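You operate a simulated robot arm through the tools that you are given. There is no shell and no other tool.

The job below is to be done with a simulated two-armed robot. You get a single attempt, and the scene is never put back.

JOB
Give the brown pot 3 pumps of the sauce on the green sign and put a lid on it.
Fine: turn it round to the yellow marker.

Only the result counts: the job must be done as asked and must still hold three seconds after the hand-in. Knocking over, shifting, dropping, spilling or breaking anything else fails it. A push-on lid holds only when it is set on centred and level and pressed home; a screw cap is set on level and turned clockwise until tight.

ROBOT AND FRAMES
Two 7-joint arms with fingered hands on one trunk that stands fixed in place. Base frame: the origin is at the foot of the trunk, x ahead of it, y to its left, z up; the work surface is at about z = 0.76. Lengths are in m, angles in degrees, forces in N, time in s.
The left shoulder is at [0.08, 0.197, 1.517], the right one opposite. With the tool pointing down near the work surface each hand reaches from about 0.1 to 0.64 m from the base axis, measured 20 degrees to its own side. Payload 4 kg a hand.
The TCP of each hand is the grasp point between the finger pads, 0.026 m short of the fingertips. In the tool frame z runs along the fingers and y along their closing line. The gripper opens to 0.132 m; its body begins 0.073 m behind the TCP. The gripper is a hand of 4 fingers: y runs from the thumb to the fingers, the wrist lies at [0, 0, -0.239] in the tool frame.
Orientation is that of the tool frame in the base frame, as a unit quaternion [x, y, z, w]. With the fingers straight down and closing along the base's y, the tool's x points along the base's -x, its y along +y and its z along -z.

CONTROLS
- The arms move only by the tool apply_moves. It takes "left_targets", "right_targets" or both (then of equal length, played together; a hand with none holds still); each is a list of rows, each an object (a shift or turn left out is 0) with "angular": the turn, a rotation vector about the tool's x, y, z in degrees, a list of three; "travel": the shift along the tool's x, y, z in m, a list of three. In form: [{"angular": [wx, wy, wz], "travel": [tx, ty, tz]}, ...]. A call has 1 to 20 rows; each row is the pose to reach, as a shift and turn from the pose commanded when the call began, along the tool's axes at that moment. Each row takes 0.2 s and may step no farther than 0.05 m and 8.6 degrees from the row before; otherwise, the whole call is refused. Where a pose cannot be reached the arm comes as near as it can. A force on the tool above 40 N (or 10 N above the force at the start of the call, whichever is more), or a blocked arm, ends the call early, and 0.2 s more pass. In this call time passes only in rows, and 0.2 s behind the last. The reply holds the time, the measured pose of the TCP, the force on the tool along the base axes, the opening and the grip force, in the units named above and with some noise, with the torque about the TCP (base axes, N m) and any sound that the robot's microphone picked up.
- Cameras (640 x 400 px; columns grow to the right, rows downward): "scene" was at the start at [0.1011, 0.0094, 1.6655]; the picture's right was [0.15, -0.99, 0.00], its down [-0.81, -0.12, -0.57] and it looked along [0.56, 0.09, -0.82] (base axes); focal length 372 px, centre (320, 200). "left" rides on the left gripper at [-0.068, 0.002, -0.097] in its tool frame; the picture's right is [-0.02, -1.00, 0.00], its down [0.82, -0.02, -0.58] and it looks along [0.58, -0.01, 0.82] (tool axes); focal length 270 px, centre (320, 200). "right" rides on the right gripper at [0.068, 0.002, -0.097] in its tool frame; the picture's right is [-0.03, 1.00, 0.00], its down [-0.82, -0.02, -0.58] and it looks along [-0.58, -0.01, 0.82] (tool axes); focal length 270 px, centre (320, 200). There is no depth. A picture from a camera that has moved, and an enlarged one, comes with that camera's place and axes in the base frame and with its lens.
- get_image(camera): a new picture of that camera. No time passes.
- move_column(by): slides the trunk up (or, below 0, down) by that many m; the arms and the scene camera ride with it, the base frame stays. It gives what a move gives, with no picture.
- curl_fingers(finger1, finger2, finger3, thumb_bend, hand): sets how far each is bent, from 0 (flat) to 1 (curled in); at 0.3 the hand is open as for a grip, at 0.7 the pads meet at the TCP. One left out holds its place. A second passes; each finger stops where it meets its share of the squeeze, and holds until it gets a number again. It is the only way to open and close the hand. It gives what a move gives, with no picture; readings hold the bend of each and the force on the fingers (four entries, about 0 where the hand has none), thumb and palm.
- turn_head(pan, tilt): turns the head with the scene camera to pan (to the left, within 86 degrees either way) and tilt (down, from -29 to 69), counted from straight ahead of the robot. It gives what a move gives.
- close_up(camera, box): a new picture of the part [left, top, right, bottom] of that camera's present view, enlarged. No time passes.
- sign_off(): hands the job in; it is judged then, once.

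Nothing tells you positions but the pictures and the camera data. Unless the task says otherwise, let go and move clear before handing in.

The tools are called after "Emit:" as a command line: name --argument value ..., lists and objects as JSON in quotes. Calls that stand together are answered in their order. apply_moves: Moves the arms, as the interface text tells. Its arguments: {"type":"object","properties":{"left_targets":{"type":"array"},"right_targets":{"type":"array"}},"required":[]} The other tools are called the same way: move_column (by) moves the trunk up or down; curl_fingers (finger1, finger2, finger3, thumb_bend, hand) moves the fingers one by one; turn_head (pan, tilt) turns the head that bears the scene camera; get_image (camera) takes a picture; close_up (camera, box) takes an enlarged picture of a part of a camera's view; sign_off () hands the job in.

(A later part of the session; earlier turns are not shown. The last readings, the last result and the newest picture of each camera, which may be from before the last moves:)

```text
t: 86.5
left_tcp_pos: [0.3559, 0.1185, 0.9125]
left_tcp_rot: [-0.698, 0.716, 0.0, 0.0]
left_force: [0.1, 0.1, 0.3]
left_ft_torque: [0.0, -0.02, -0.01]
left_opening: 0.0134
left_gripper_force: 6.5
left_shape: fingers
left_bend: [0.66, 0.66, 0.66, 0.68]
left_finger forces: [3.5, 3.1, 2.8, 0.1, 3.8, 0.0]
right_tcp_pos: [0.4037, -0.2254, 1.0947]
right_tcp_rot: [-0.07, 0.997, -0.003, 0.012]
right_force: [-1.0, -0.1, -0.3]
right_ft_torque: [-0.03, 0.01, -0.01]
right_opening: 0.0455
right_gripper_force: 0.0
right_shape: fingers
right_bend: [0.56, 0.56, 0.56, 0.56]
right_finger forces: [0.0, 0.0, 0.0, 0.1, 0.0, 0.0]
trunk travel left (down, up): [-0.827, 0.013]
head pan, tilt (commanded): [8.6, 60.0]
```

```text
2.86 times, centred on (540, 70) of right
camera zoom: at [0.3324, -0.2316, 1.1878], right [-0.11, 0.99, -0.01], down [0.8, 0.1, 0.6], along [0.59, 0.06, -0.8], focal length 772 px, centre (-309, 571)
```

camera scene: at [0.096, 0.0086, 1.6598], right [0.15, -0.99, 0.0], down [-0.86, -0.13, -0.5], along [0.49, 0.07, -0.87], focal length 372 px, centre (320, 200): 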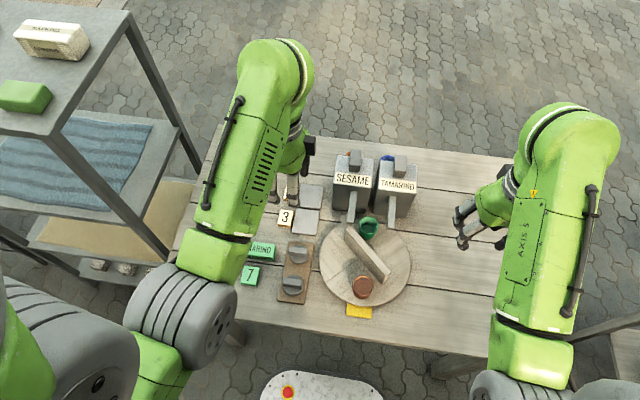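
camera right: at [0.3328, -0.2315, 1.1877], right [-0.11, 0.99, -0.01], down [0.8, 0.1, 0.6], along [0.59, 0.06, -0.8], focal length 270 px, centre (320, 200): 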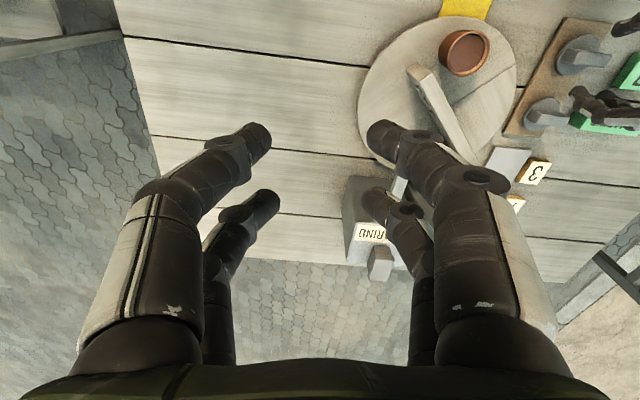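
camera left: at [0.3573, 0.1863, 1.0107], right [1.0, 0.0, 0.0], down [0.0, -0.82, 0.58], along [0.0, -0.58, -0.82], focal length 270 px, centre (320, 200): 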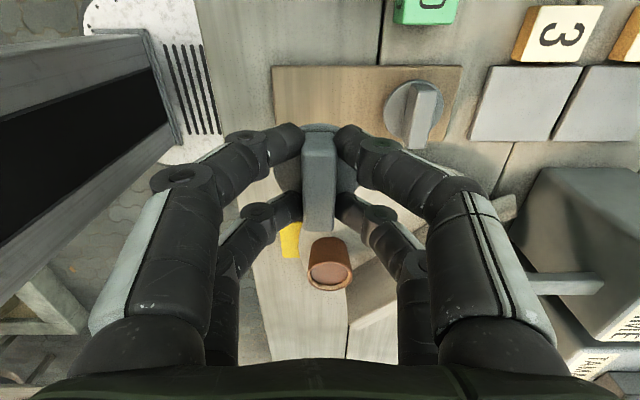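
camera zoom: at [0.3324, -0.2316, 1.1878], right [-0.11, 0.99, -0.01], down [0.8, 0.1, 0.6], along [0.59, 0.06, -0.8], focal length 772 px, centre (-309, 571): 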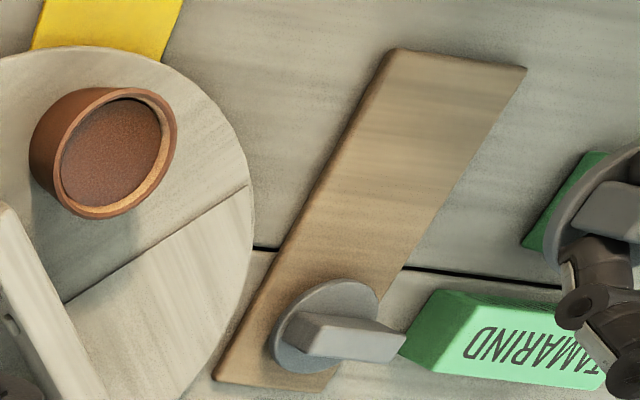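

The lid is up and level, the board stayed put, and the far lid is untouched. Now I'll carry it over the pot at a safe height, turning the hand so the digits stay clear of the handle bar.

Emit:
apply_moves --left_targets '[{"angular": [0, 0, -7], "travel": [0.024, -0.002, -0.01]}, {"angular": [0, 0, -14], "travel": [0.048, -0.004, -0.012]}, {"angular": [0, 0, -21], "travel": [0.072, -0.006, -0.012]}, {"angular": [0, 0, -28], "travel": [0.096, -0.008, -0.012]}, {"angular": [0, 0, -35], "travel": [0.12, -0.01, -0.012]}, {"angular": [0, 0, -41], "travel": [0.145, -0.012, -0.012]}, {"angular": [0, 0, -46], "travel": [0.1687, -0.0143, -0.012]}]'

Emit:
get_image --camera "left"

Emit:
get_image --camera "scene"

Emit:
get_image --camera "right"

```text
t: 88.1
left_tcp_pos: [0.3669, -0.0532, 0.926]
left_tcp_rot: [0.922, -0.386, 0.0, 0.0]
left_force: [-0.9, -0.1, 0.9]
left_ft_torque: [0.0, 0.0, 0.02]
left_opening: 0.0131
left_gripper_force: 6.2
left_shape: fingers
left_bend: [0.66, 0.66, 0.66, 0.68]
left_finger forces: [3.5, 2.9, 2.8, 0.1, 3.6, 0.1]
right_tcp_pos: [0.4048, -0.225, 1.0928]
right_tcp_rot: [-0.07, 0.997, -0.003, 0.013]
right_force: [-0.6, -0.3, 0.3]
right_ft_torque: [-0.02, 0.01, 0.01]
right_opening: 0.0454
right_gripper_force: 0.0
right_shape: fingers
right_bend: [0.56, 0.56, 0.56, 0.56]
right_finger forces: [0.1, 0.0, 0.0, 0.0, 0.0, 0.0]
trunk travel left (down, up): [-0.827, 0.013]
head pan, tilt (commanded): [8.6, 60.0]
```

```text
taken
camera left: at [0.3189, -0.0046, 1.0228], right [0.69, 0.72, 0.0], down [0.59, -0.57, 0.58], along [0.42, -0.4, -0.82], focal length 270 px, centre (320, 200)
```

left: 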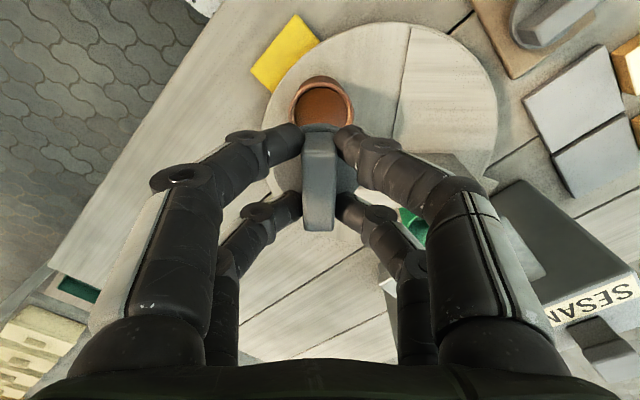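

```text
taken
camera scene: at [0.0965, 0.0075, 1.6598], right [0.15, -0.99, 0.0], down [-0.86, -0.13, -0.5], along [0.49, 0.08, -0.87], focal length 372 px, centre (320, 200)
```

scene: 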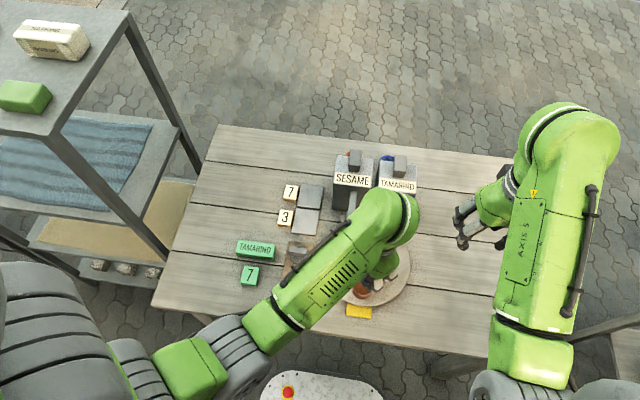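

```text
taken
camera right: at [0.3331, -0.2322, 1.1875], right [-0.12, 0.99, -0.01], down [0.8, 0.1, 0.6], along [0.59, 0.06, -0.8], focal length 270 px, centre (320, 200)
```

right: 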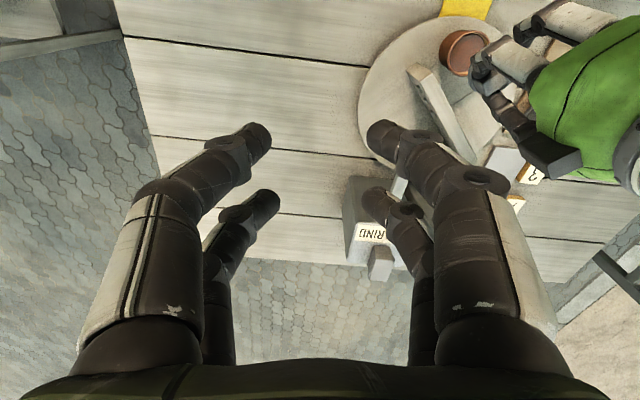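

The lid hovers near the pot with no reach problems. I'll zoom from all three cameras to get the fine alignment.

Emit:
close_up --camera "left" --box '[260, 60, 380, 240]'

Emit:
close_up --camera "right" --box '[420, 0, 560, 100]'

Emit:
close_up --camera "scene" --box '[320, 240, 420, 330]'

```text
2.22 times, centred on (320, 150) of left
camera zoom: at [0.3189, -0.0046, 1.0228], right [0.69, 0.72, 0.0], down [0.59, -0.57, 0.58], along [0.42, -0.4, -0.82], focal length 601 px, centre (320, 311)
```

zoom: 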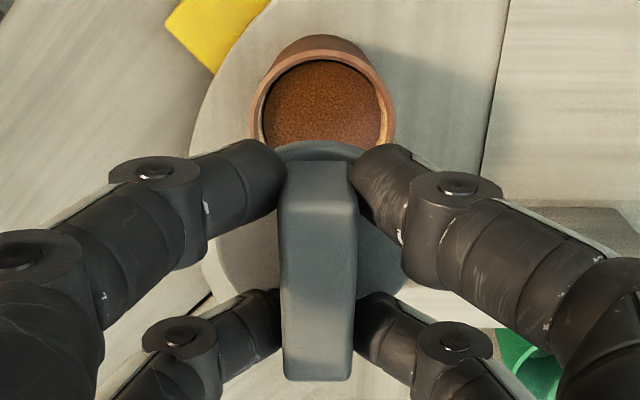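

```text
4.00 times, centred on (490, 50) of right
camera zoom: at [0.3331, -0.2322, 1.1875], right [-0.12, 0.99, -0.01], down [0.8, 0.1, 0.6], along [0.59, 0.06, -0.8], focal length 1081 px, centre (-360, 800)
```

zoom: 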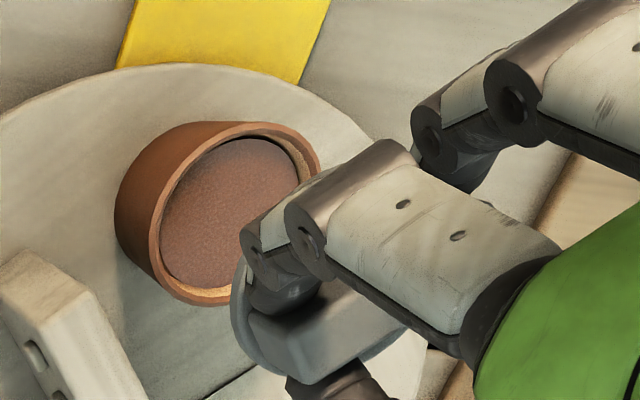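

```text
4.44 times, centred on (370, 285) of scene
camera zoom: at [0.0965, 0.0075, 1.6598], right [0.15, -0.99, 0.0], down [-0.86, -0.13, -0.5], along [0.49, 0.08, -0.87], focal length 1653 px, centre (98, -178)
```

zoom: 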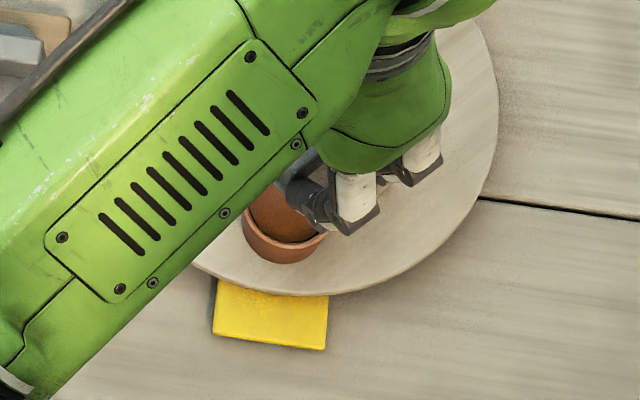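

By my measurement the lid needs to shift about 4 mm along the tool x to be concentric with the pot. I'll apply that and come down closer.

Emit:
apply_moves --left_targets '[{"travel": [-0.0042, -0.0009, 0.015]}, {"travel": [-0.0042, -0.0009, 0.03]}, {"travel": [-0.0042, -0.0009, 0.041]}]'

Emit:
close_up --camera "left" --box '[250, 60, 390, 240]'

Emit:
close_up --camera "right" --box '[420, 0, 560, 100]'

Emit:
close_up --camera "scene" --box '[330, 250, 410, 320]'

```text
t: 88.9
left_tcp_pos: [0.3644, -0.0483, 0.8842]
left_tcp_rot: [0.922, -0.386, 0.0, 0.0]
left_force: [-0.6, -0.3, 0.7]
left_ft_torque: [0.0, -0.04, -0.03]
left_opening: 0.0133
left_gripper_force: 6.5
left_shape: fingers
left_bend: [0.66, 0.66, 0.66, 0.68]
left_finger forces: [3.5, 2.8, 2.8, 0.0, 3.6, 0.1]
right_tcp_pos: [0.4033, -0.2255, 1.093]
right_tcp_rot: [-0.071, 0.997, -0.003, 0.012]
right_force: [0.1, 1.0, -0.2]
right_ft_torque: [0.01, 0.0, -0.01]
right_opening: 0.0454
right_gripper_force: 0.0
right_shape: fingers
right_bend: [0.56, 0.56, 0.56, 0.56]
right_finger forces: [0.0, 0.0, 0.1, 0.0, 0.1, 0.0]
trunk travel left (down, up): [-0.827, 0.013]
head pan, tilt (commanded): [8.6, 60.0]
```

```text
2.22 times, centred on (320, 150) of left
camera zoom: at [0.3156, -0.0004, 0.9817], right [0.7, 0.72, 0.0], down [0.59, -0.57, 0.58], along [0.41, -0.4, -0.82], focal length 601 px, centre (320, 311)
```

zoom: 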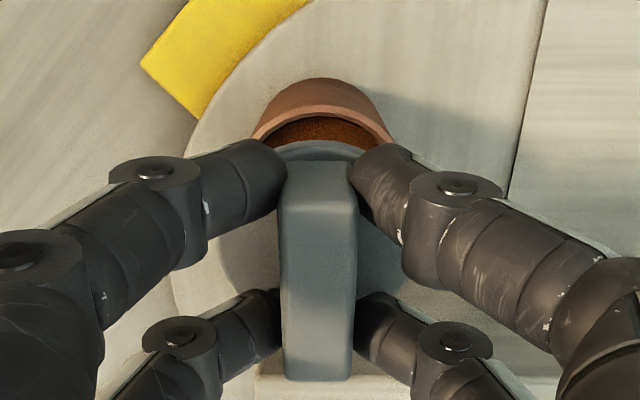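

```text
4.00 times, centred on (490, 50) of right
camera zoom: at [0.3329, -0.2318, 1.1877], right [-0.11, 0.99, -0.01], down [0.8, 0.1, 0.6], along [0.59, 0.06, -0.8], focal length 1081 px, centre (-360, 800)
```

zoom: 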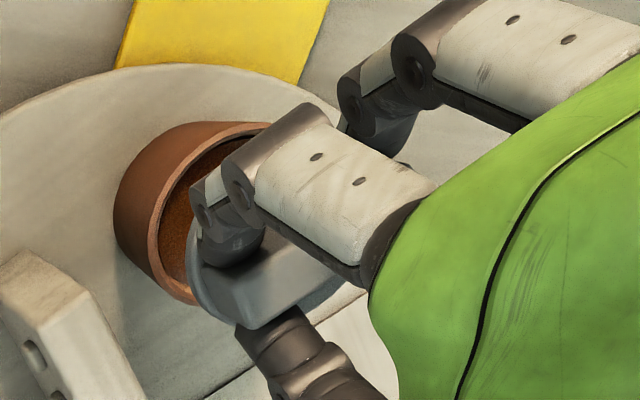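

```text
5.71 times, centred on (370, 285) of scene
camera zoom: at [0.0962, 0.0082, 1.6598], right [0.15, -0.99, 0.0], down [-0.86, -0.13, -0.5], along [0.49, 0.07, -0.87], focal length 2125 px, centre (34, -286)
```

zoom: 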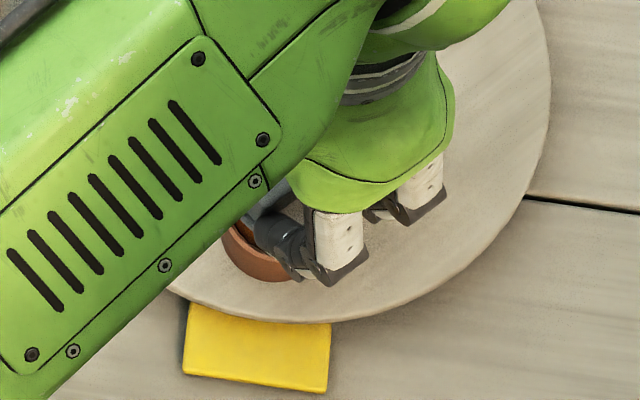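

The lid is close to concentric. I'll come down a bit more so parallax becomes negligible, then compare the front edges of lid and rim.

Emit:
apply_moves --left_targets '[{"travel": [0, 0, 0.004]}, {"travel": [0, 0, 0.008]}]'

Emit:
close_up --camera "left" --box '[270, 80, 370, 160]'

Emit:
close_up --camera "right" --box '[430, 10, 530, 90]'

```text
t: 89.5
left_tcp_pos: [0.3636, -0.0479, 0.8764]
left_tcp_rot: [0.922, -0.387, 0.0, 0.001]
left_force: [0.5, -0.5, -0.5]
left_ft_torque: [-0.04, 0.02, -0.02]
left_opening: 0.0132
left_gripper_force: 6.5
left_shape: fingers
left_bend: [0.66, 0.66, 0.66, 0.68]
left_finger forces: [3.5, 2.9, 2.8, 0.1, 3.6, 0.1]
right_tcp_pos: [0.4036, -0.2244, 1.0945]
right_tcp_rot: [-0.07, 0.997, -0.004, 0.014]
right_force: [-0.5, 0.3, 0.3]
right_ft_torque: [0.03, 0.02, 0.03]
right_opening: 0.0453
right_gripper_force: 0.1
right_shape: fingers
right_bend: [0.56, 0.56, 0.56, 0.56]
right_finger forces: [0.0, 0.1, 0.0, 0.0, 0.0, 0.0]
trunk travel left (down, up): [-0.827, 0.013]
head pan, tilt (commanded): [8.6, 60.0]
```

```text
5.00 times, centred on (320, 120) of left
camera zoom: at [0.3156, -0.0001, 0.9743], right [0.7, 0.72, 0.0], down [0.59, -0.57, 0.58], along [0.42, -0.4, -0.82], focal length 1351 px, centre (320, 600)
```

zoom: 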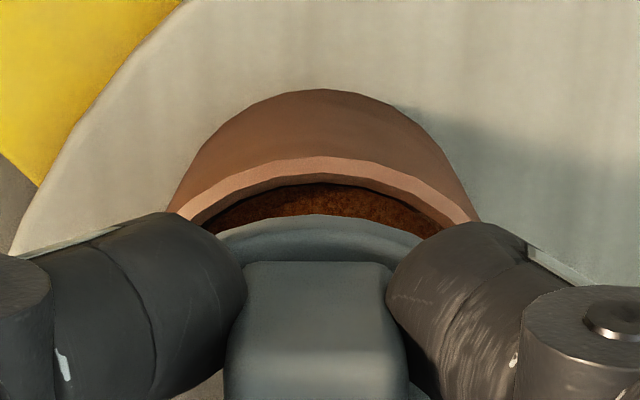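

```text
5.00 times, centred on (480, 50) of right
camera zoom: at [0.3329, -0.2317, 1.1877], right [-0.11, 0.99, -0.01], down [0.8, 0.1, 0.6], along [0.59, 0.06, -0.8], focal length 1351 px, centre (-480, 950)
```

zoom: 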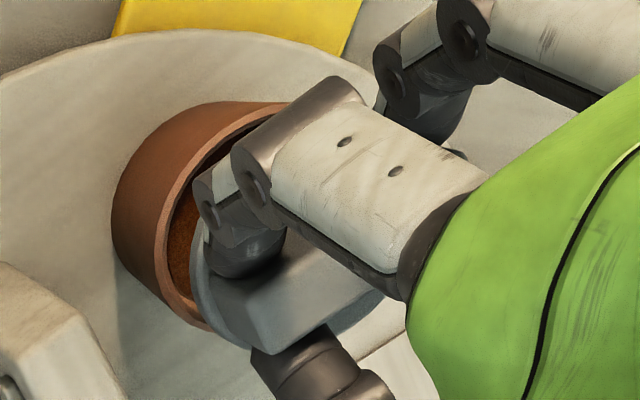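

Side to side the lid is centred on the rim, and fore and aft within about 2 mm. Lowering in small steps until the lid touches.

Emit:
apply_moves --left_targets '[{"travel": [0, 0, 0.003]}, {"travel": [0, 0, 0.006]}, {"travel": [0, 0, 0.008]}]'

Emit:
close_up --camera "left" --box '[270, 80, 370, 160]'

Emit:
close_up --camera "right" --box '[430, 10, 530, 90]'

```text
t: 90.3
left_tcp_pos: [0.3635, -0.0485, 0.8693]
left_tcp_rot: [0.922, -0.387, 0.001, 0.0]
left_force: [0.3, -0.5, -0.8]
left_ft_torque: [-0.02, 0.02, 0.04]
left_opening: 0.0134
left_gripper_force: 6.4
left_shape: fingers
left_bend: [0.66, 0.66, 0.66, 0.68]
left_finger forces: [3.5, 2.9, 2.9, 0.0, 3.6, 0.1]
right_tcp_pos: [0.4035, -0.2251, 1.0942]
right_tcp_rot: [-0.071, 0.997, -0.003, 0.012]
right_force: [-0.1, 0.2, 0.3]
right_ft_torque: [0.02, -0.01, -0.02]
right_opening: 0.0452
right_gripper_force: 0.0
right_shape: fingers
right_bend: [0.56, 0.56, 0.56, 0.56]
right_finger forces: [0.0, 0.0, 0.1, 0.0, 0.0, 0.0]
trunk travel left (down, up): [-0.827, 0.013]
head pan, tilt (commanded): [8.6, 60.0]
```

```text
5.00 times, centred on (320, 120) of left
camera zoom: at [0.3156, -0.0001, 0.9662], right [0.7, 0.72, 0.0], down [0.59, -0.57, 0.58], along [0.41, -0.4, -0.82], focal length 1351 px, centre (320, 600)
```

zoom: 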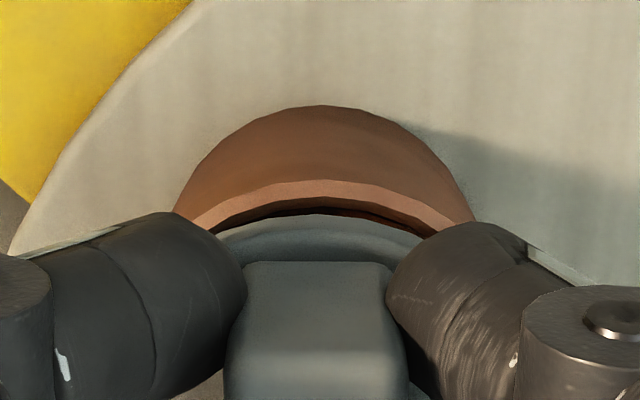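

```text
5.00 times, centred on (480, 50) of right
camera zoom: at [0.3327, -0.2315, 1.1878], right [-0.11, 0.99, -0.01], down [0.8, 0.1, 0.6], along [0.59, 0.06, -0.8], focal length 1351 px, centre (-480, 950)
```

zoom: 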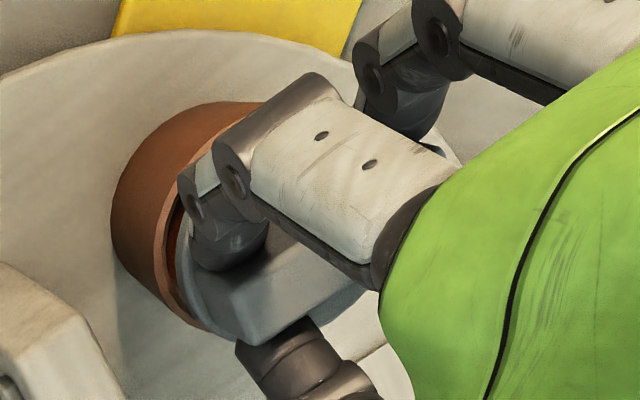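

Still no contact, and lid and rim look concentric to about a millimetre. Continuing down.

Emit:
apply_moves --left_targets '[{"travel": [0, 0, 0.002]}, {"travel": [0, 0, 0.004]}, {"travel": [0, 0, 0.006]}]'

Emit:
close_up --camera "left" --box '[270, 80, 370, 160]'

Emit:
close_up --camera "right" --box '[430, 10, 530, 90]'

```text
t: 91.1
left_tcp_pos: [0.3635, -0.047, 0.8632]
left_tcp_rot: [0.922, -0.387, 0.0, 0.0]
left_force: [-0.3, -0.6, 0.1]
left_ft_torque: [-0.02, -0.02, 0.0]
left_opening: 0.0131
left_gripper_force: 6.0
left_shape: fingers
left_bend: [0.66, 0.66, 0.66, 0.68]
left_finger forces: [3.5, 2.8, 2.8, 0.0, 3.5, 0.1]
right_tcp_pos: [0.4042, -0.2258, 1.0934]
right_tcp_rot: [-0.07, 0.997, -0.004, 0.013]
right_force: [-0.3, 0.4, -0.1]
right_ft_torque: [0.03, 0.02, -0.02]
right_opening: 0.0454
right_gripper_force: 0.2
right_shape: fingers
right_bend: [0.56, 0.56, 0.56, 0.56]
right_finger forces: [0.0, 0.0, 0.0, 0.0, 0.0, 0.0]
trunk travel left (down, up): [-0.827, 0.013]
head pan, tilt (commanded): [8.6, 60.0]
```

```text
5.00 times, centred on (320, 120) of left
camera zoom: at [0.3159, 0.0003, 0.9602], right [0.7, 0.72, 0.0], down [0.59, -0.57, 0.58], along [0.42, -0.4, -0.82], focal length 1351 px, centre (320, 600)
```

zoom: 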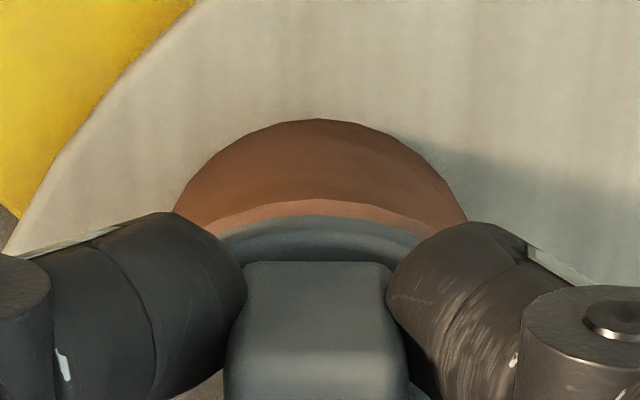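

```text
5.00 times, centred on (480, 50) of right
camera zoom: at [0.3327, -0.2315, 1.1878], right [-0.11, 0.99, -0.01], down [0.8, 0.1, 0.6], along [0.59, 0.06, -0.8], focal length 1351 px, centre (-480, 950)
```

zoom: 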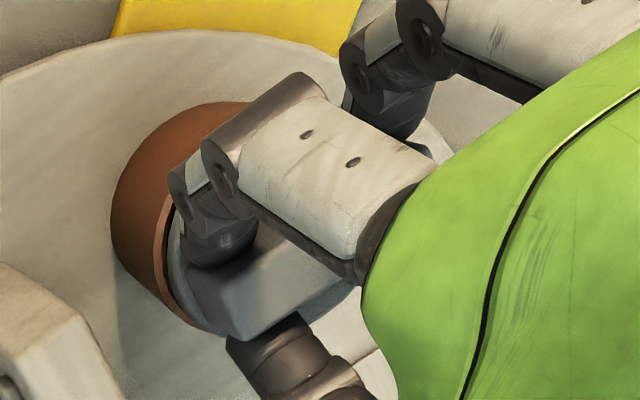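

The rim band is shrinking evenly around the lid's front edge, so alignment is good. A few more millimetres to contact.

Emit:
apply_moves --left_targets '[{"travel": [0, 0, 0.0015]}, {"travel": [0, 0, 0.003]}, {"travel": [0, 0, 0.0045]}]'

Emit:
close_up --camera "left" --box '[270, 80, 370, 160]'

Emit:
close_up --camera "right" --box '[430, 10, 530, 90]'

```text
t: 91.9
left_tcp_pos: [0.3634, -0.0468, 0.8595]
left_tcp_rot: [0.922, -0.387, 0.001, 0.0]
left_force: [0.4, -1.1, 0.5]
left_ft_torque: [-0.02, 0.02, -0.02]
left_opening: 0.0132
left_gripper_force: 6.4
left_shape: fingers
left_bend: [0.66, 0.66, 0.66, 0.68]
left_finger forces: [3.6, 2.9, 2.7, 0.1, 3.6, 0.1]
right_tcp_pos: [0.4034, -0.2249, 1.0929]
right_tcp_rot: [-0.071, 0.997, -0.003, 0.012]
right_force: [0.0, -0.2, 1.2]
right_ft_torque: [0.05, -0.01, 0.0]
right_opening: 0.0455
right_gripper_force: 0.0
right_shape: fingers
right_bend: [0.56, 0.56, 0.56, 0.56]
right_finger forces: [0.0, 0.0, 0.0, 0.1, 0.0, 0.0]
trunk travel left (down, up): [-0.827, 0.013]
head pan, tilt (commanded): [8.6, 60.0]
```

```text
5.00 times, centred on (320, 120) of left
camera zoom: at [0.3156, 0.0, 0.9555], right [0.7, 0.72, 0.0], down [0.59, -0.57, 0.58], along [0.41, -0.4, -0.82], focal length 1351 px, centre (320, 600)
```

zoom: 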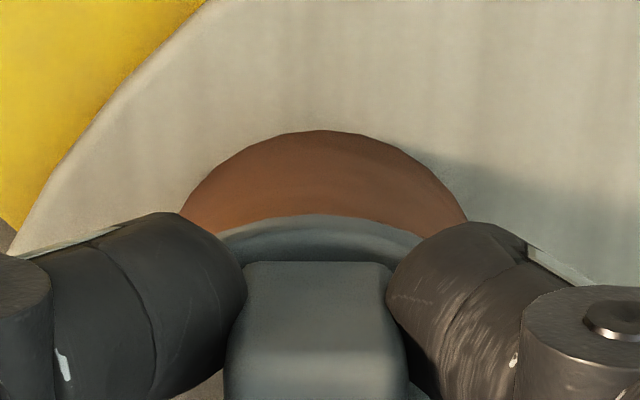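

```text
5.00 times, centred on (480, 50) of right
camera zoom: at [0.3327, -0.2315, 1.1877], right [-0.11, 0.99, -0.01], down [0.8, 0.1, 0.6], along [0.59, 0.06, -0.8], focal length 1351 px, centre (-480, 950)
```

zoom: 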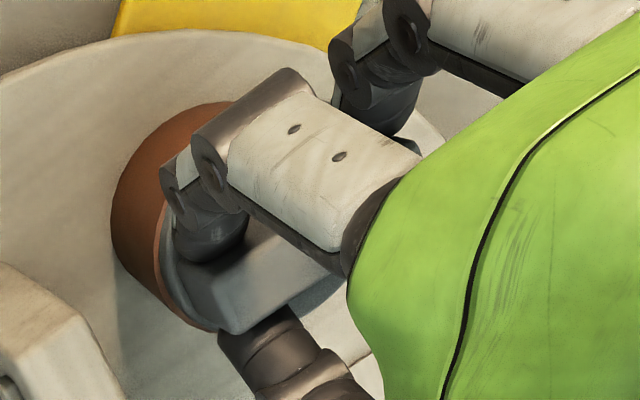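

Emit:
apply_moves --left_targets '[{"travel": [0, 0, 0.0015]}, {"travel": [0, 0, 0.003]}]'

Emit:
close_up --camera "left" --box '[270, 80, 370, 160]'

Emit:
close_up --camera "right" --box '[430, 10, 530, 90]'

```text
t: 92.5
left_tcp_pos: [0.3643, -0.0488, 0.8562]
left_tcp_rot: [0.922, -0.386, 0.0, 0.0]
left_force: [-0.1, -0.2, 2.5]
left_ft_torque: [0.01, -0.03, 0.02]
left_opening: 0.0129
left_gripper_force: 7.1
left_shape: fingers
left_bend: [0.66, 0.66, 0.67, 0.68]
left_finger forces: [3.7, 3.3, 3.2, 0.0, 3.8, 0.0]
right_tcp_pos: [0.4028, -0.2253, 1.0934]
right_tcp_rot: [-0.07, 0.997, -0.003, 0.012]
right_force: [-0.3, -0.4, 0.7]
right_ft_torque: [0.01, 0.02, 0.0]
right_opening: 0.0458
right_gripper_force: 0.0
right_shape: fingers
right_bend: [0.56, 0.56, 0.56, 0.56]
right_finger forces: [0.1, 0.1, 0.1, 0.0, 0.0, 0.1]
trunk travel left (down, up): [-0.827, 0.013]
head pan, tilt (commanded): [8.6, 60.0]
```

```text
5.00 times, centred on (320, 120) of left
camera zoom: at [0.3154, 0.0, 0.9529], right [0.7, 0.72, 0.0], down [0.59, -0.57, 0.58], along [0.42, -0.4, -0.82], focal length 1351 px, centre (320, 600)
```

zoom: 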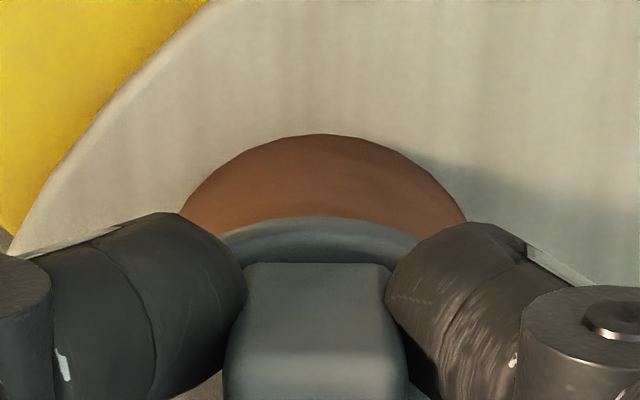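

```text
5.00 times, centred on (480, 50) of right
camera zoom: at [0.3324, -0.2314, 1.188], right [-0.11, 0.99, -0.01], down [0.8, 0.1, 0.6], along [0.59, 0.06, -0.8], focal length 1351 px, centre (-480, 950)
```

zoom: 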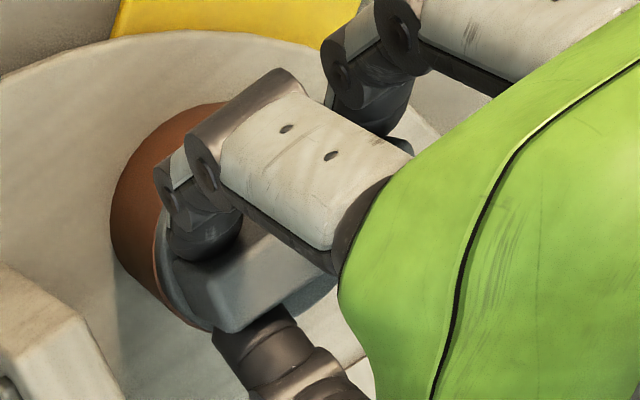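

First contact at 2.5 N. Before pressing I'll check concentricity around the visible edge.

Emit:
close_up --camera "right" --box '[445, 25, 505, 85]'

Emit:
close_up --camera "left" --box '[290, 100, 350, 140]'

Emit:
close_up --camera "scene" --box '[340, 265, 400, 315]'

```text
6.67 times, centred on (475, 55) of right
camera zoom: at [0.3324, -0.2314, 1.188], right [-0.11, 0.99, -0.01], down [0.8, 0.1, 0.6], along [0.59, 0.06, -0.8], focal length 1802 px, centre (-713, 1167)
```

zoom: 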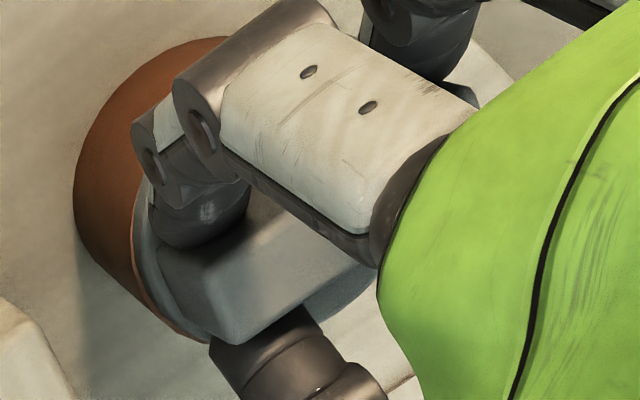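

```text
10.00 times, centred on (320, 120) of left
camera zoom: at [0.3154, 0.0, 0.9529], right [0.7, 0.72, 0.0], down [0.59, -0.57, 0.58], along [0.42, -0.4, -0.82], focal length 2703 px, centre (320, 1000)
```

zoom: 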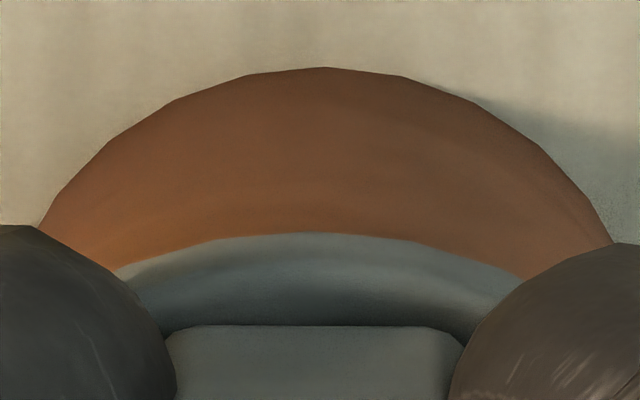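

```text
8.00 times, centred on (370, 290) of scene
camera zoom: at [0.0955, 0.0087, 1.6599], right [0.15, -0.99, 0.0], down [-0.86, -0.13, -0.5], along [0.49, 0.07, -0.87], focal length 2975 px, centre (-80, -520)
```

zoom: 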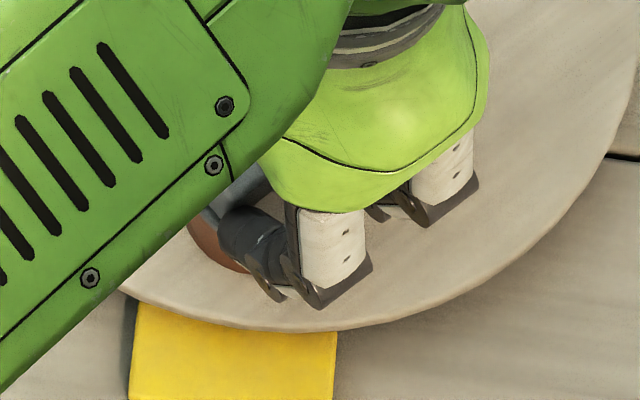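

The lid sits concentric with the rim to within about 1 mm. Now I'll press down gently in small steps.

Emit:
apply_moves --left_targets '[{"travel": [0, 0, 0.001]}, {"travel": [0, 0, 0.002]}, {"travel": [0, 0, 0.003]}]'

```text
t: 93.3
left_tcp_pos: [0.3635, -0.0469, 0.8542]
left_tcp_rot: [0.922, -0.387, 0.004, 0.001]
left_force: [-0.2, -0.5, 16.7]
left_ft_torque: [0.01, 0.04, 0.0]
left_opening: 0.0123
left_gripper_force: 11.1
left_shape: fingers
left_bend: [0.68, 0.67, 0.67, 0.69]
left_finger forces: [7.1, 4.4, 4.5, 0.0, 5.7, 0.1]
right_tcp_pos: [0.4028, -0.2247, 1.0939]
right_tcp_rot: [-0.07, 0.997, -0.005, 0.013]
right_force: [0.3, -0.4, -0.6]
right_ft_torque: [0.0, -0.03, -0.01]
right_opening: 0.0454
right_gripper_force: 0.0
right_shape: fingers
right_bend: [0.56, 0.56, 0.56, 0.56]
right_finger forces: [0.0, 0.0, 0.0, 0.0, 0.0, 0.1]
trunk travel left (down, up): [-0.827, 0.013]
head pan, tilt (commanded): [8.6, 60.0]
```

Emit:
apply_moves --left_targets '[{"travel": [0, 0, 0.001]}, {"travel": [0, 0, 0.002]}]'

Emit:
close_up --camera "left" --box '[270, 80, 370, 160]'

Emit:
close_up --camera "right" --box '[430, 10, 530, 90]'

```text
t: 93.9
left_tcp_pos: [0.3642, -0.048, 0.8535]
left_tcp_rot: [0.922, -0.387, 0.004, 0.0]
left_force: [0.1, 0.1, 34.1]
left_ft_torque: [0.03, 0.08, 0.0]
left_opening: 0.0124
left_gripper_force: 20.0
left_shape: fingers
left_bend: [0.7, 0.69, 0.69, 0.69]
left_finger forces: [12.4, 8.0, 8.8, 0.0, 10.7, 0.0]
right_tcp_pos: [0.4003, -0.2239, 1.0962]
right_tcp_rot: [-0.071, 0.997, -0.003, 0.013]
right_force: [-0.1, 0.7, 0.9]
right_ft_torque: [0.0, -0.05, 0.0]
right_opening: 0.0453
right_gripper_force: 0.0
right_shape: fingers
right_bend: [0.56, 0.56, 0.56, 0.56]
right_finger forces: [0.0, 0.1, 0.0, 0.0, 0.1, 0.0]
trunk travel left (down, up): [-0.827, 0.013]
head pan, tilt (commanded): [8.6, 60.0]
```

```text
5.00 times, centred on (320, 120) of left
camera zoom: at [0.3146, -0.0004, 0.95], right [0.7, 0.72, 0.0], down [0.58, -0.57, 0.58], along [0.42, -0.41, -0.81], focal length 1351 px, centre (320, 600)
```

zoom: 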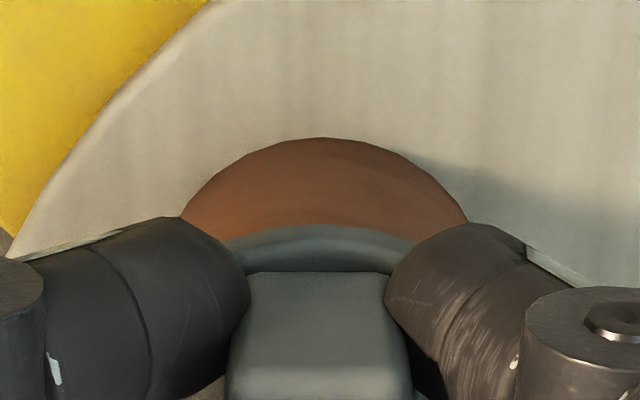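

```text
5.00 times, centred on (480, 50) of right
camera zoom: at [0.33, -0.2312, 1.189], right [-0.11, 0.99, -0.01], down [0.79, 0.1, 0.6], along [0.6, 0.06, -0.8], focal length 1351 px, centre (-480, 950)
```

zoom: 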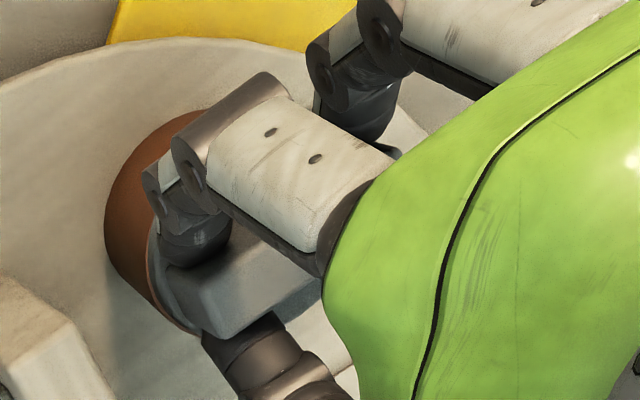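

The lid took 34 N of downward force and stayed level. I'll relax the push, then open the hand without disturbing it.

Emit:
apply_moves --left_targets '[{"travel": [0, 0, -0.0015]}, {"travel": [0, 0, -0.003]}]'

Emit:
curl_fingers --hand "left" --finger1 0.6 --finger2 0.6 --finger3 0.6 --thumb_bend 0.6

Emit:
get_image --camera "left"

Emit:
close_up --camera "right" --box '[430, 10, 530, 90]'

```text
t: 94.5
left_tcp_pos: [0.3635, -0.0477, 0.8541]
left_tcp_rot: [0.922, -0.386, 0.0, -0.002]
left_force: [4.2, -0.7, 22.3]
left_ft_torque: [-0.05, -0.09, -0.06]
left_opening: 0.0125
left_gripper_force: 15.9
left_shape: fingers
left_bend: [0.69, 0.69, 0.69, 0.69]
left_finger forces: [6.9, 7.5, 8.4, 0.0, 8.8, 0.0]
right_tcp_pos: [0.4025, -0.2249, 1.0933]
right_tcp_rot: [-0.071, 0.997, -0.003, 0.012]
right_force: [0.0, 0.2, -0.6]
right_ft_torque: [0.01, -0.03, -0.01]
right_opening: 0.0455
right_gripper_force: 0.1
right_shape: fingers
right_bend: [0.56, 0.56, 0.56, 0.56]
right_finger forces: [0.0, 0.0, 0.1, 0.0, 0.1, 0.0]
trunk travel left (down, up): [-0.827, 0.013]
head pan, tilt (commanded): [8.6, 60.0]
```

```text
t: 95.5
left_tcp_pos: [0.3635, -0.048, 0.8548]
left_tcp_rot: [0.922, -0.387, 0.0, 0.0]
left_force: [0.4, 0.8, 23.9]
left_ft_torque: [-0.26, -0.33, -0.02]
left_opening: 0.0319
left_gripper_force: 11.8
left_shape: fingers
left_bend: [0.6, 0.67, 0.68, 0.6]
left_finger forces: [0.1, 11.6, 12.4, 0.0, 0.1, 0.0]
right_tcp_pos: [0.4029, -0.2247, 1.0935]
right_tcp_rot: [-0.07, 0.997, -0.002, 0.013]
right_force: [0.1, -1.0, 0.4]
right_ft_torque: [0.0, 0.01, -0.01]
right_opening: 0.0452
right_gripper_force: 0.1
right_shape: fingers
right_bend: [0.56, 0.56, 0.56, 0.56]
right_finger forces: [0.1, 0.0, 0.0, 0.1, 0.0, 0.0]
trunk travel left (down, up): [-0.827, 0.013]
head pan, tilt (commanded): [8.6, 60.0]
```

```text
taken
camera left: at [0.3141, 0.0004, 0.951], right [0.7, 0.72, 0.0], down [0.59, -0.57, 0.58], along [0.42, -0.4, -0.82], focal length 270 px, centre (320, 200)
```

left: 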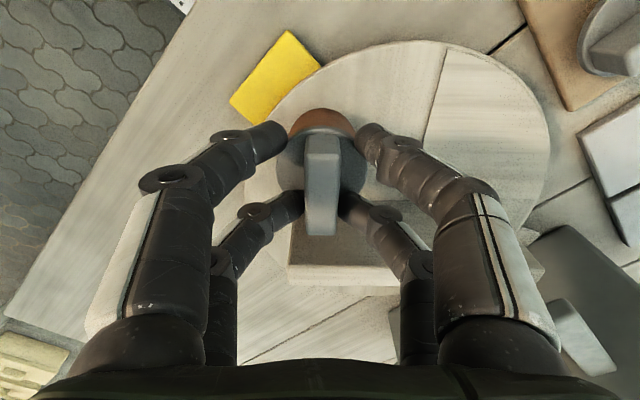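

```text
5.00 times, centred on (480, 50) of right
camera zoom: at [0.3308, -0.2312, 1.1884], right [-0.11, 0.99, -0.01], down [0.8, 0.1, 0.6], along [0.6, 0.06, -0.8], focal length 1351 px, centre (-480, 950)
```

zoom: 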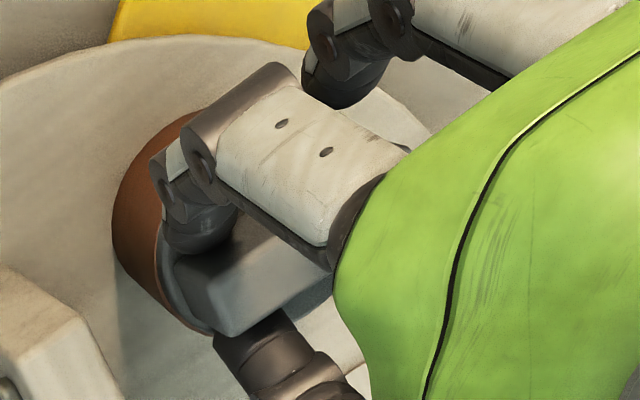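

Two digits are still pressing on the lid's top, which keeps them from opening. I'll raise the hand a few millimetres to free them.

Emit:
apply_moves --left_targets '[{"travel": [0, 0, -0.001]}, {"travel": [0, 0, -0.002]}, {"travel": [0, 0, -0.003]}]'

Emit:
close_up --camera "left" --box '[250, 80, 390, 240]'

```text
t: 96.3
left_tcp_pos: [0.3628, -0.0471, 0.8563]
left_tcp_rot: [0.922, -0.387, -0.001, -0.001]
left_force: [-0.7, -0.3, 7.8]
left_ft_torque: [-0.08, -0.08, 0.01]
left_opening: 0.0315
left_gripper_force: 3.9
left_shape: fingers
left_bend: [0.6, 0.64, 0.64, 0.6]
left_finger forces: [0.1, 3.8, 3.6, 0.0, 0.0, 0.0]
right_tcp_pos: [0.4027, -0.2245, 1.093]
right_tcp_rot: [-0.071, 0.997, -0.004, 0.012]
right_force: [0.4, -0.2, -0.9]
right_ft_torque: [0.02, 0.02, 0.0]
right_opening: 0.0454
right_gripper_force: 0.0
right_shape: fingers
right_bend: [0.56, 0.56, 0.56, 0.56]
right_finger forces: [0.0, 0.0, 0.0, 0.0, 0.0, 0.0]
trunk travel left (down, up): [-0.827, 0.013]
head pan, tilt (commanded): [8.6, 60.0]
```

```text
2.50 times, centred on (320, 160) of left
camera zoom: at [0.3144, 0.001, 0.9528], right [0.7, 0.72, 0.0], down [0.59, -0.57, 0.58], along [0.41, -0.4, -0.82], focal length 676 px, centre (320, 300)
```

zoom: 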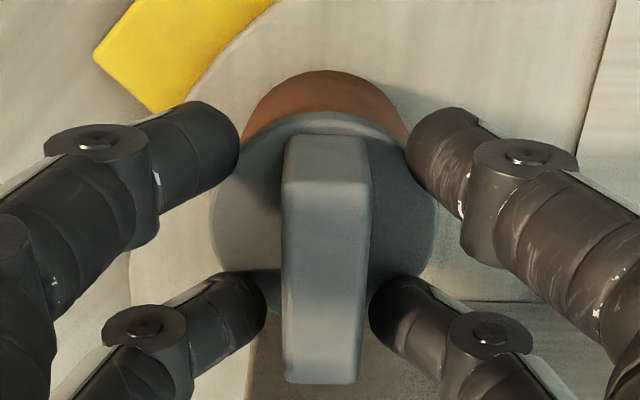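

Emit:
apply_moves --left_targets '[{"travel": [0, 0, -0.002]}, {"travel": [0, 0, -0.004]}, {"travel": [0, 0, -0.006]}]'

Emit:
close_up --camera "left" --box '[250, 80, 390, 240]'

Emit:
close_up --camera "right" --box '[430, 10, 530, 90]'

```text
t: 97.1
left_tcp_pos: [0.3639, -0.0471, 0.8628]
left_tcp_rot: [0.922, -0.386, 0.0, 0.0]
left_force: [0.0, -0.8, -0.3]
left_ft_torque: [0.02, 0.03, -0.01]
left_opening: 0.0321
left_gripper_force: 0.1
left_shape: fingers
left_bend: [0.6, 0.6, 0.6, 0.6]
left_finger forces: [0.0, 0.0, 0.1, 0.0, 0.1, 0.0]
right_tcp_pos: [0.4027, -0.2249, 1.0945]
right_tcp_rot: [-0.071, 0.997, -0.002, 0.012]
right_force: [0.3, -0.6, 0.1]
right_ft_torque: [0.01, 0.01, 0.01]
right_opening: 0.0456
right_gripper_force: 0.1
right_shape: fingers
right_bend: [0.56, 0.56, 0.56, 0.56]
right_finger forces: [0.0, 0.1, 0.1, 0.1, 0.1, 0.0]
trunk travel left (down, up): [-0.827, 0.013]
head pan, tilt (commanded): [8.6, 60.0]
```

```text
2.50 times, centred on (320, 160) of left
camera zoom: at [0.3155, 0.0004, 0.9596], right [0.7, 0.72, 0.0], down [0.59, -0.57, 0.58], along [0.42, -0.4, -0.82], focal length 676 px, centre (320, 300)
```

zoom: 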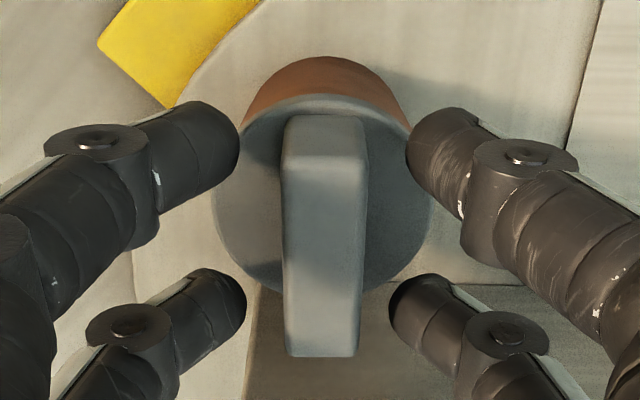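

```text
5.00 times, centred on (480, 50) of right
camera zoom: at [0.3325, -0.2315, 1.1878], right [-0.11, 0.99, -0.01], down [0.8, 0.1, 0.6], along [0.59, 0.06, -0.8], focal length 1351 px, centre (-480, 950)
```

zoom: 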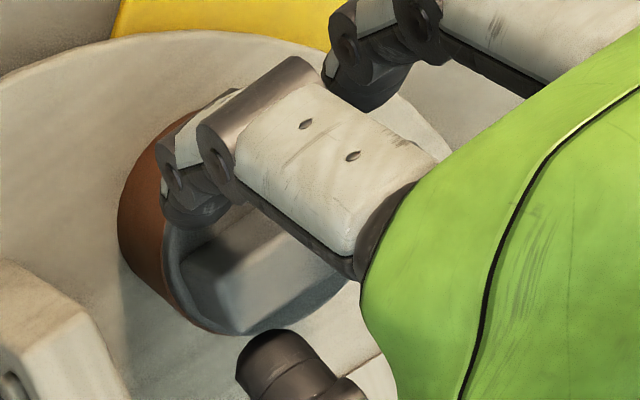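

The hand is free of the lid. I'll rise straight up to see how the lid sits.

Emit:
apply_moves --left_targets '[{"travel": [0, 0, -0.02]}, {"travel": [0, 0, -0.045]}, {"travel": [0, 0, -0.07]}]'

Emit:
close_up --camera "left" --box '[250, 60, 390, 220]'

Emit:
close_up --camera "right" --box '[420, 0, 540, 100]'

Emit:
close_up --camera "scene" --box '[310, 230, 430, 330]'

```text
t: 97.9
left_tcp_pos: [0.3639, -0.0474, 0.9324]
left_tcp_rot: [0.922, -0.387, 0.001, 0.0]
left_force: [-0.5, 0.3, -0.5]
left_ft_torque: [-0.02, -0.01, -0.01]
left_opening: 0.032
left_gripper_force: 0.0
left_shape: fingers
left_bend: [0.6, 0.6, 0.6, 0.6]
left_finger forces: [0.0, 0.1, 0.0, 0.0, 0.1, 0.0]
right_tcp_pos: [0.4035, -0.2253, 1.0936]
right_tcp_rot: [-0.07, 0.997, -0.004, 0.013]
right_force: [0.4, -0.7, -0.4]
right_ft_torque: [0.0, 0.0, -0.02]
right_opening: 0.0455
right_gripper_force: 0.0
right_shape: fingers
right_bend: [0.56, 0.56, 0.56, 0.56]
right_finger forces: [0.0, 0.0, 0.0, 0.1, 0.1, 0.1]
trunk travel left (down, up): [-0.827, 0.013]
head pan, tilt (commanded): [8.6, 60.0]
```

```text
2.50 times, centred on (320, 140) of left
camera zoom: at [0.3159, 0.0002, 1.0297], right [0.7, 0.72, 0.0], down [0.59, -0.57, 0.58], along [0.41, -0.4, -0.82], focal length 676 px, centre (320, 350)
```

zoom: 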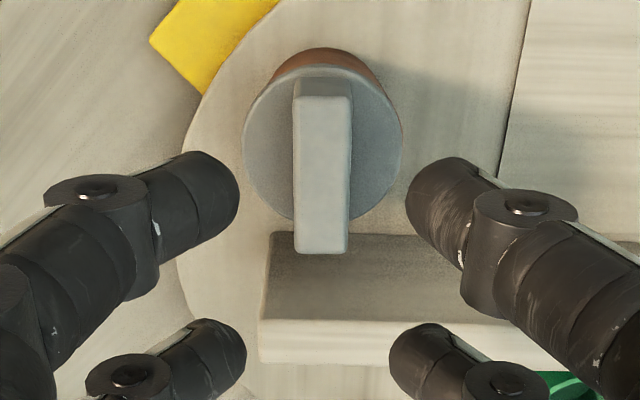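

```text
4.00 times, centred on (480, 50) of right
camera zoom: at [0.3326, -0.2316, 1.1877], right [-0.11, 0.99, -0.01], down [0.8, 0.1, 0.6], along [0.59, 0.06, -0.8], focal length 1081 px, centre (-320, 800)
```

zoom: 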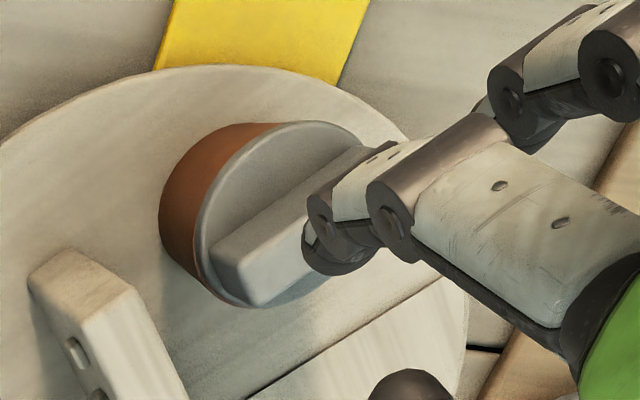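

```text
4.00 times, centred on (370, 280) of scene
camera zoom: at [0.0958, 0.0085, 1.6598], right [0.15, -0.99, 0.0], down [-0.86, -0.13, -0.5], along [0.49, 0.07, -0.87], focal length 1487 px, centre (120, -120)
```

zoom: 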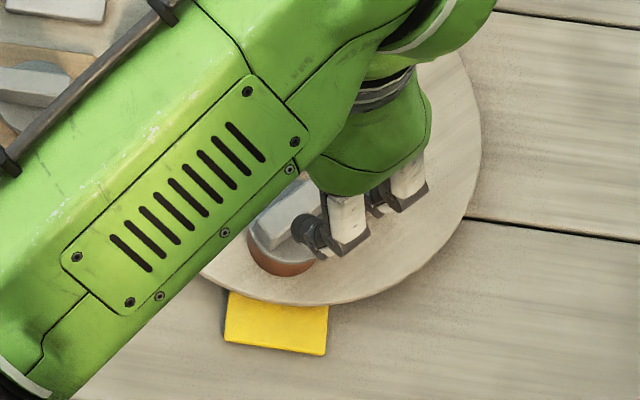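

The lid is level and concentric on the pot. To be sure it is pressed home, I'll close the fingertips and push straight down on the middle of the handle.

Emit:
curl_fingers --hand "left" --finger1 0.7 --finger2 0.7 --finger3 0.7 --thumb_bend 0.7

Emit:
apply_moves --left_targets '[{"travel": [0.0015, 0, 0.02]}, {"travel": [0.0015, 0, 0.04]}, {"travel": [0.0015, 0, 0.051]}]'

Emit:
close_up --camera "left" --box '[250, 80, 390, 240]'

Emit:
close_up --camera "right" --box '[420, 0, 540, 100]'

```text
t: 98.9
left_tcp_pos: [0.3655, -0.0475, 0.9324]
left_tcp_rot: [0.922, -0.387, 0.0, 0.0]
left_force: [0.3, -0.2, 1.0]
left_ft_torque: [0.01, 0.03, -0.02]
left_opening: 0.0014
left_gripper_force: 0.1
left_shape: fingers
left_bend: [0.7, 0.7, 0.7, 0.7]
left_finger forces: [0.0, 0.1, 0.0, 0.0, 0.0, 0.0]
right_tcp_pos: [0.4031, -0.2244, 1.094]
right_tcp_rot: [-0.071, 0.997, -0.003, 0.012]
right_force: [0.0, 0.5, 0.5]
right_ft_torque: [-0.01, 0.01, 0.0]
right_opening: 0.0454
right_gripper_force: 0.0
right_shape: fingers
right_bend: [0.56, 0.56, 0.56, 0.56]
right_finger forces: [0.0, 0.1, 0.0, 0.0, 0.1, 0.0]
trunk travel left (down, up): [-0.827, 0.013]
head pan, tilt (commanded): [8.6, 60.0]
```

```text
t: 99.7
left_tcp_pos: [0.3654, -0.0489, 0.8824]
left_tcp_rot: [0.922, -0.387, 0.001, 0.0]
left_force: [-0.1, -0.3, 0.4]
left_ft_torque: [-0.02, -0.01, 0.01]
left_opening: 0.0015
left_gripper_force: 0.0
left_shape: fingers
left_bend: [0.7, 0.7, 0.7, 0.7]
left_finger forces: [0.0, 0.1, 0.0, 0.1, 0.0, 0.0]
right_tcp_pos: [0.4039, -0.2245, 1.0931]
right_tcp_rot: [-0.07, 0.997, -0.003, 0.012]
right_force: [0.6, 0.2, -0.6]
right_ft_torque: [0.01, 0.0, 0.01]
right_opening: 0.0454
right_gripper_force: 0.1
right_shape: fingers
right_bend: [0.56, 0.56, 0.56, 0.56]
right_finger forces: [0.0, 0.0, 0.0, 0.0, 0.0, 0.0]
trunk travel left (down, up): [-0.827, 0.013]
head pan, tilt (commanded): [8.6, 60.0]
```

```text
2.50 times, centred on (320, 160) of left
camera zoom: at [0.3169, -0.0007, 0.9786], right [0.7, 0.72, 0.0], down [0.59, -0.57, 0.58], along [0.42, -0.4, -0.82], focal length 676 px, centre (320, 300)
```

zoom: 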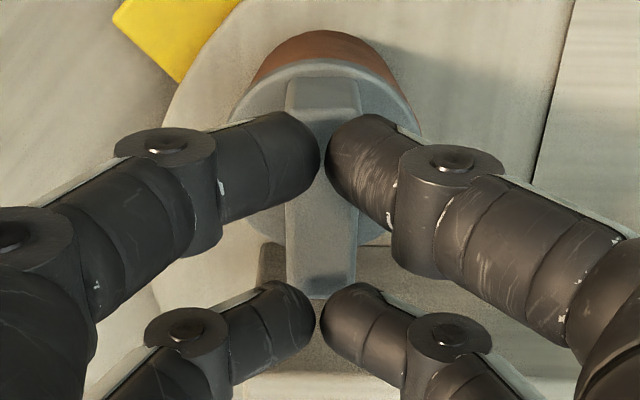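

```text
4.00 times, centred on (480, 50) of right
camera zoom: at [0.3327, -0.2315, 1.1878], right [-0.11, 0.99, -0.01], down [0.8, 0.1, 0.6], along [0.59, 0.06, -0.8], focal length 1081 px, centre (-320, 800)
```

zoom: 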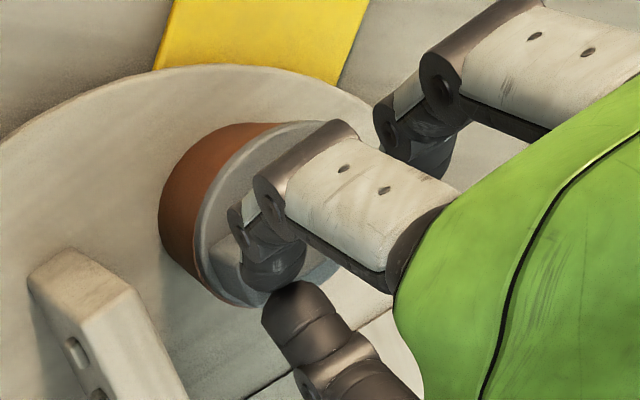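

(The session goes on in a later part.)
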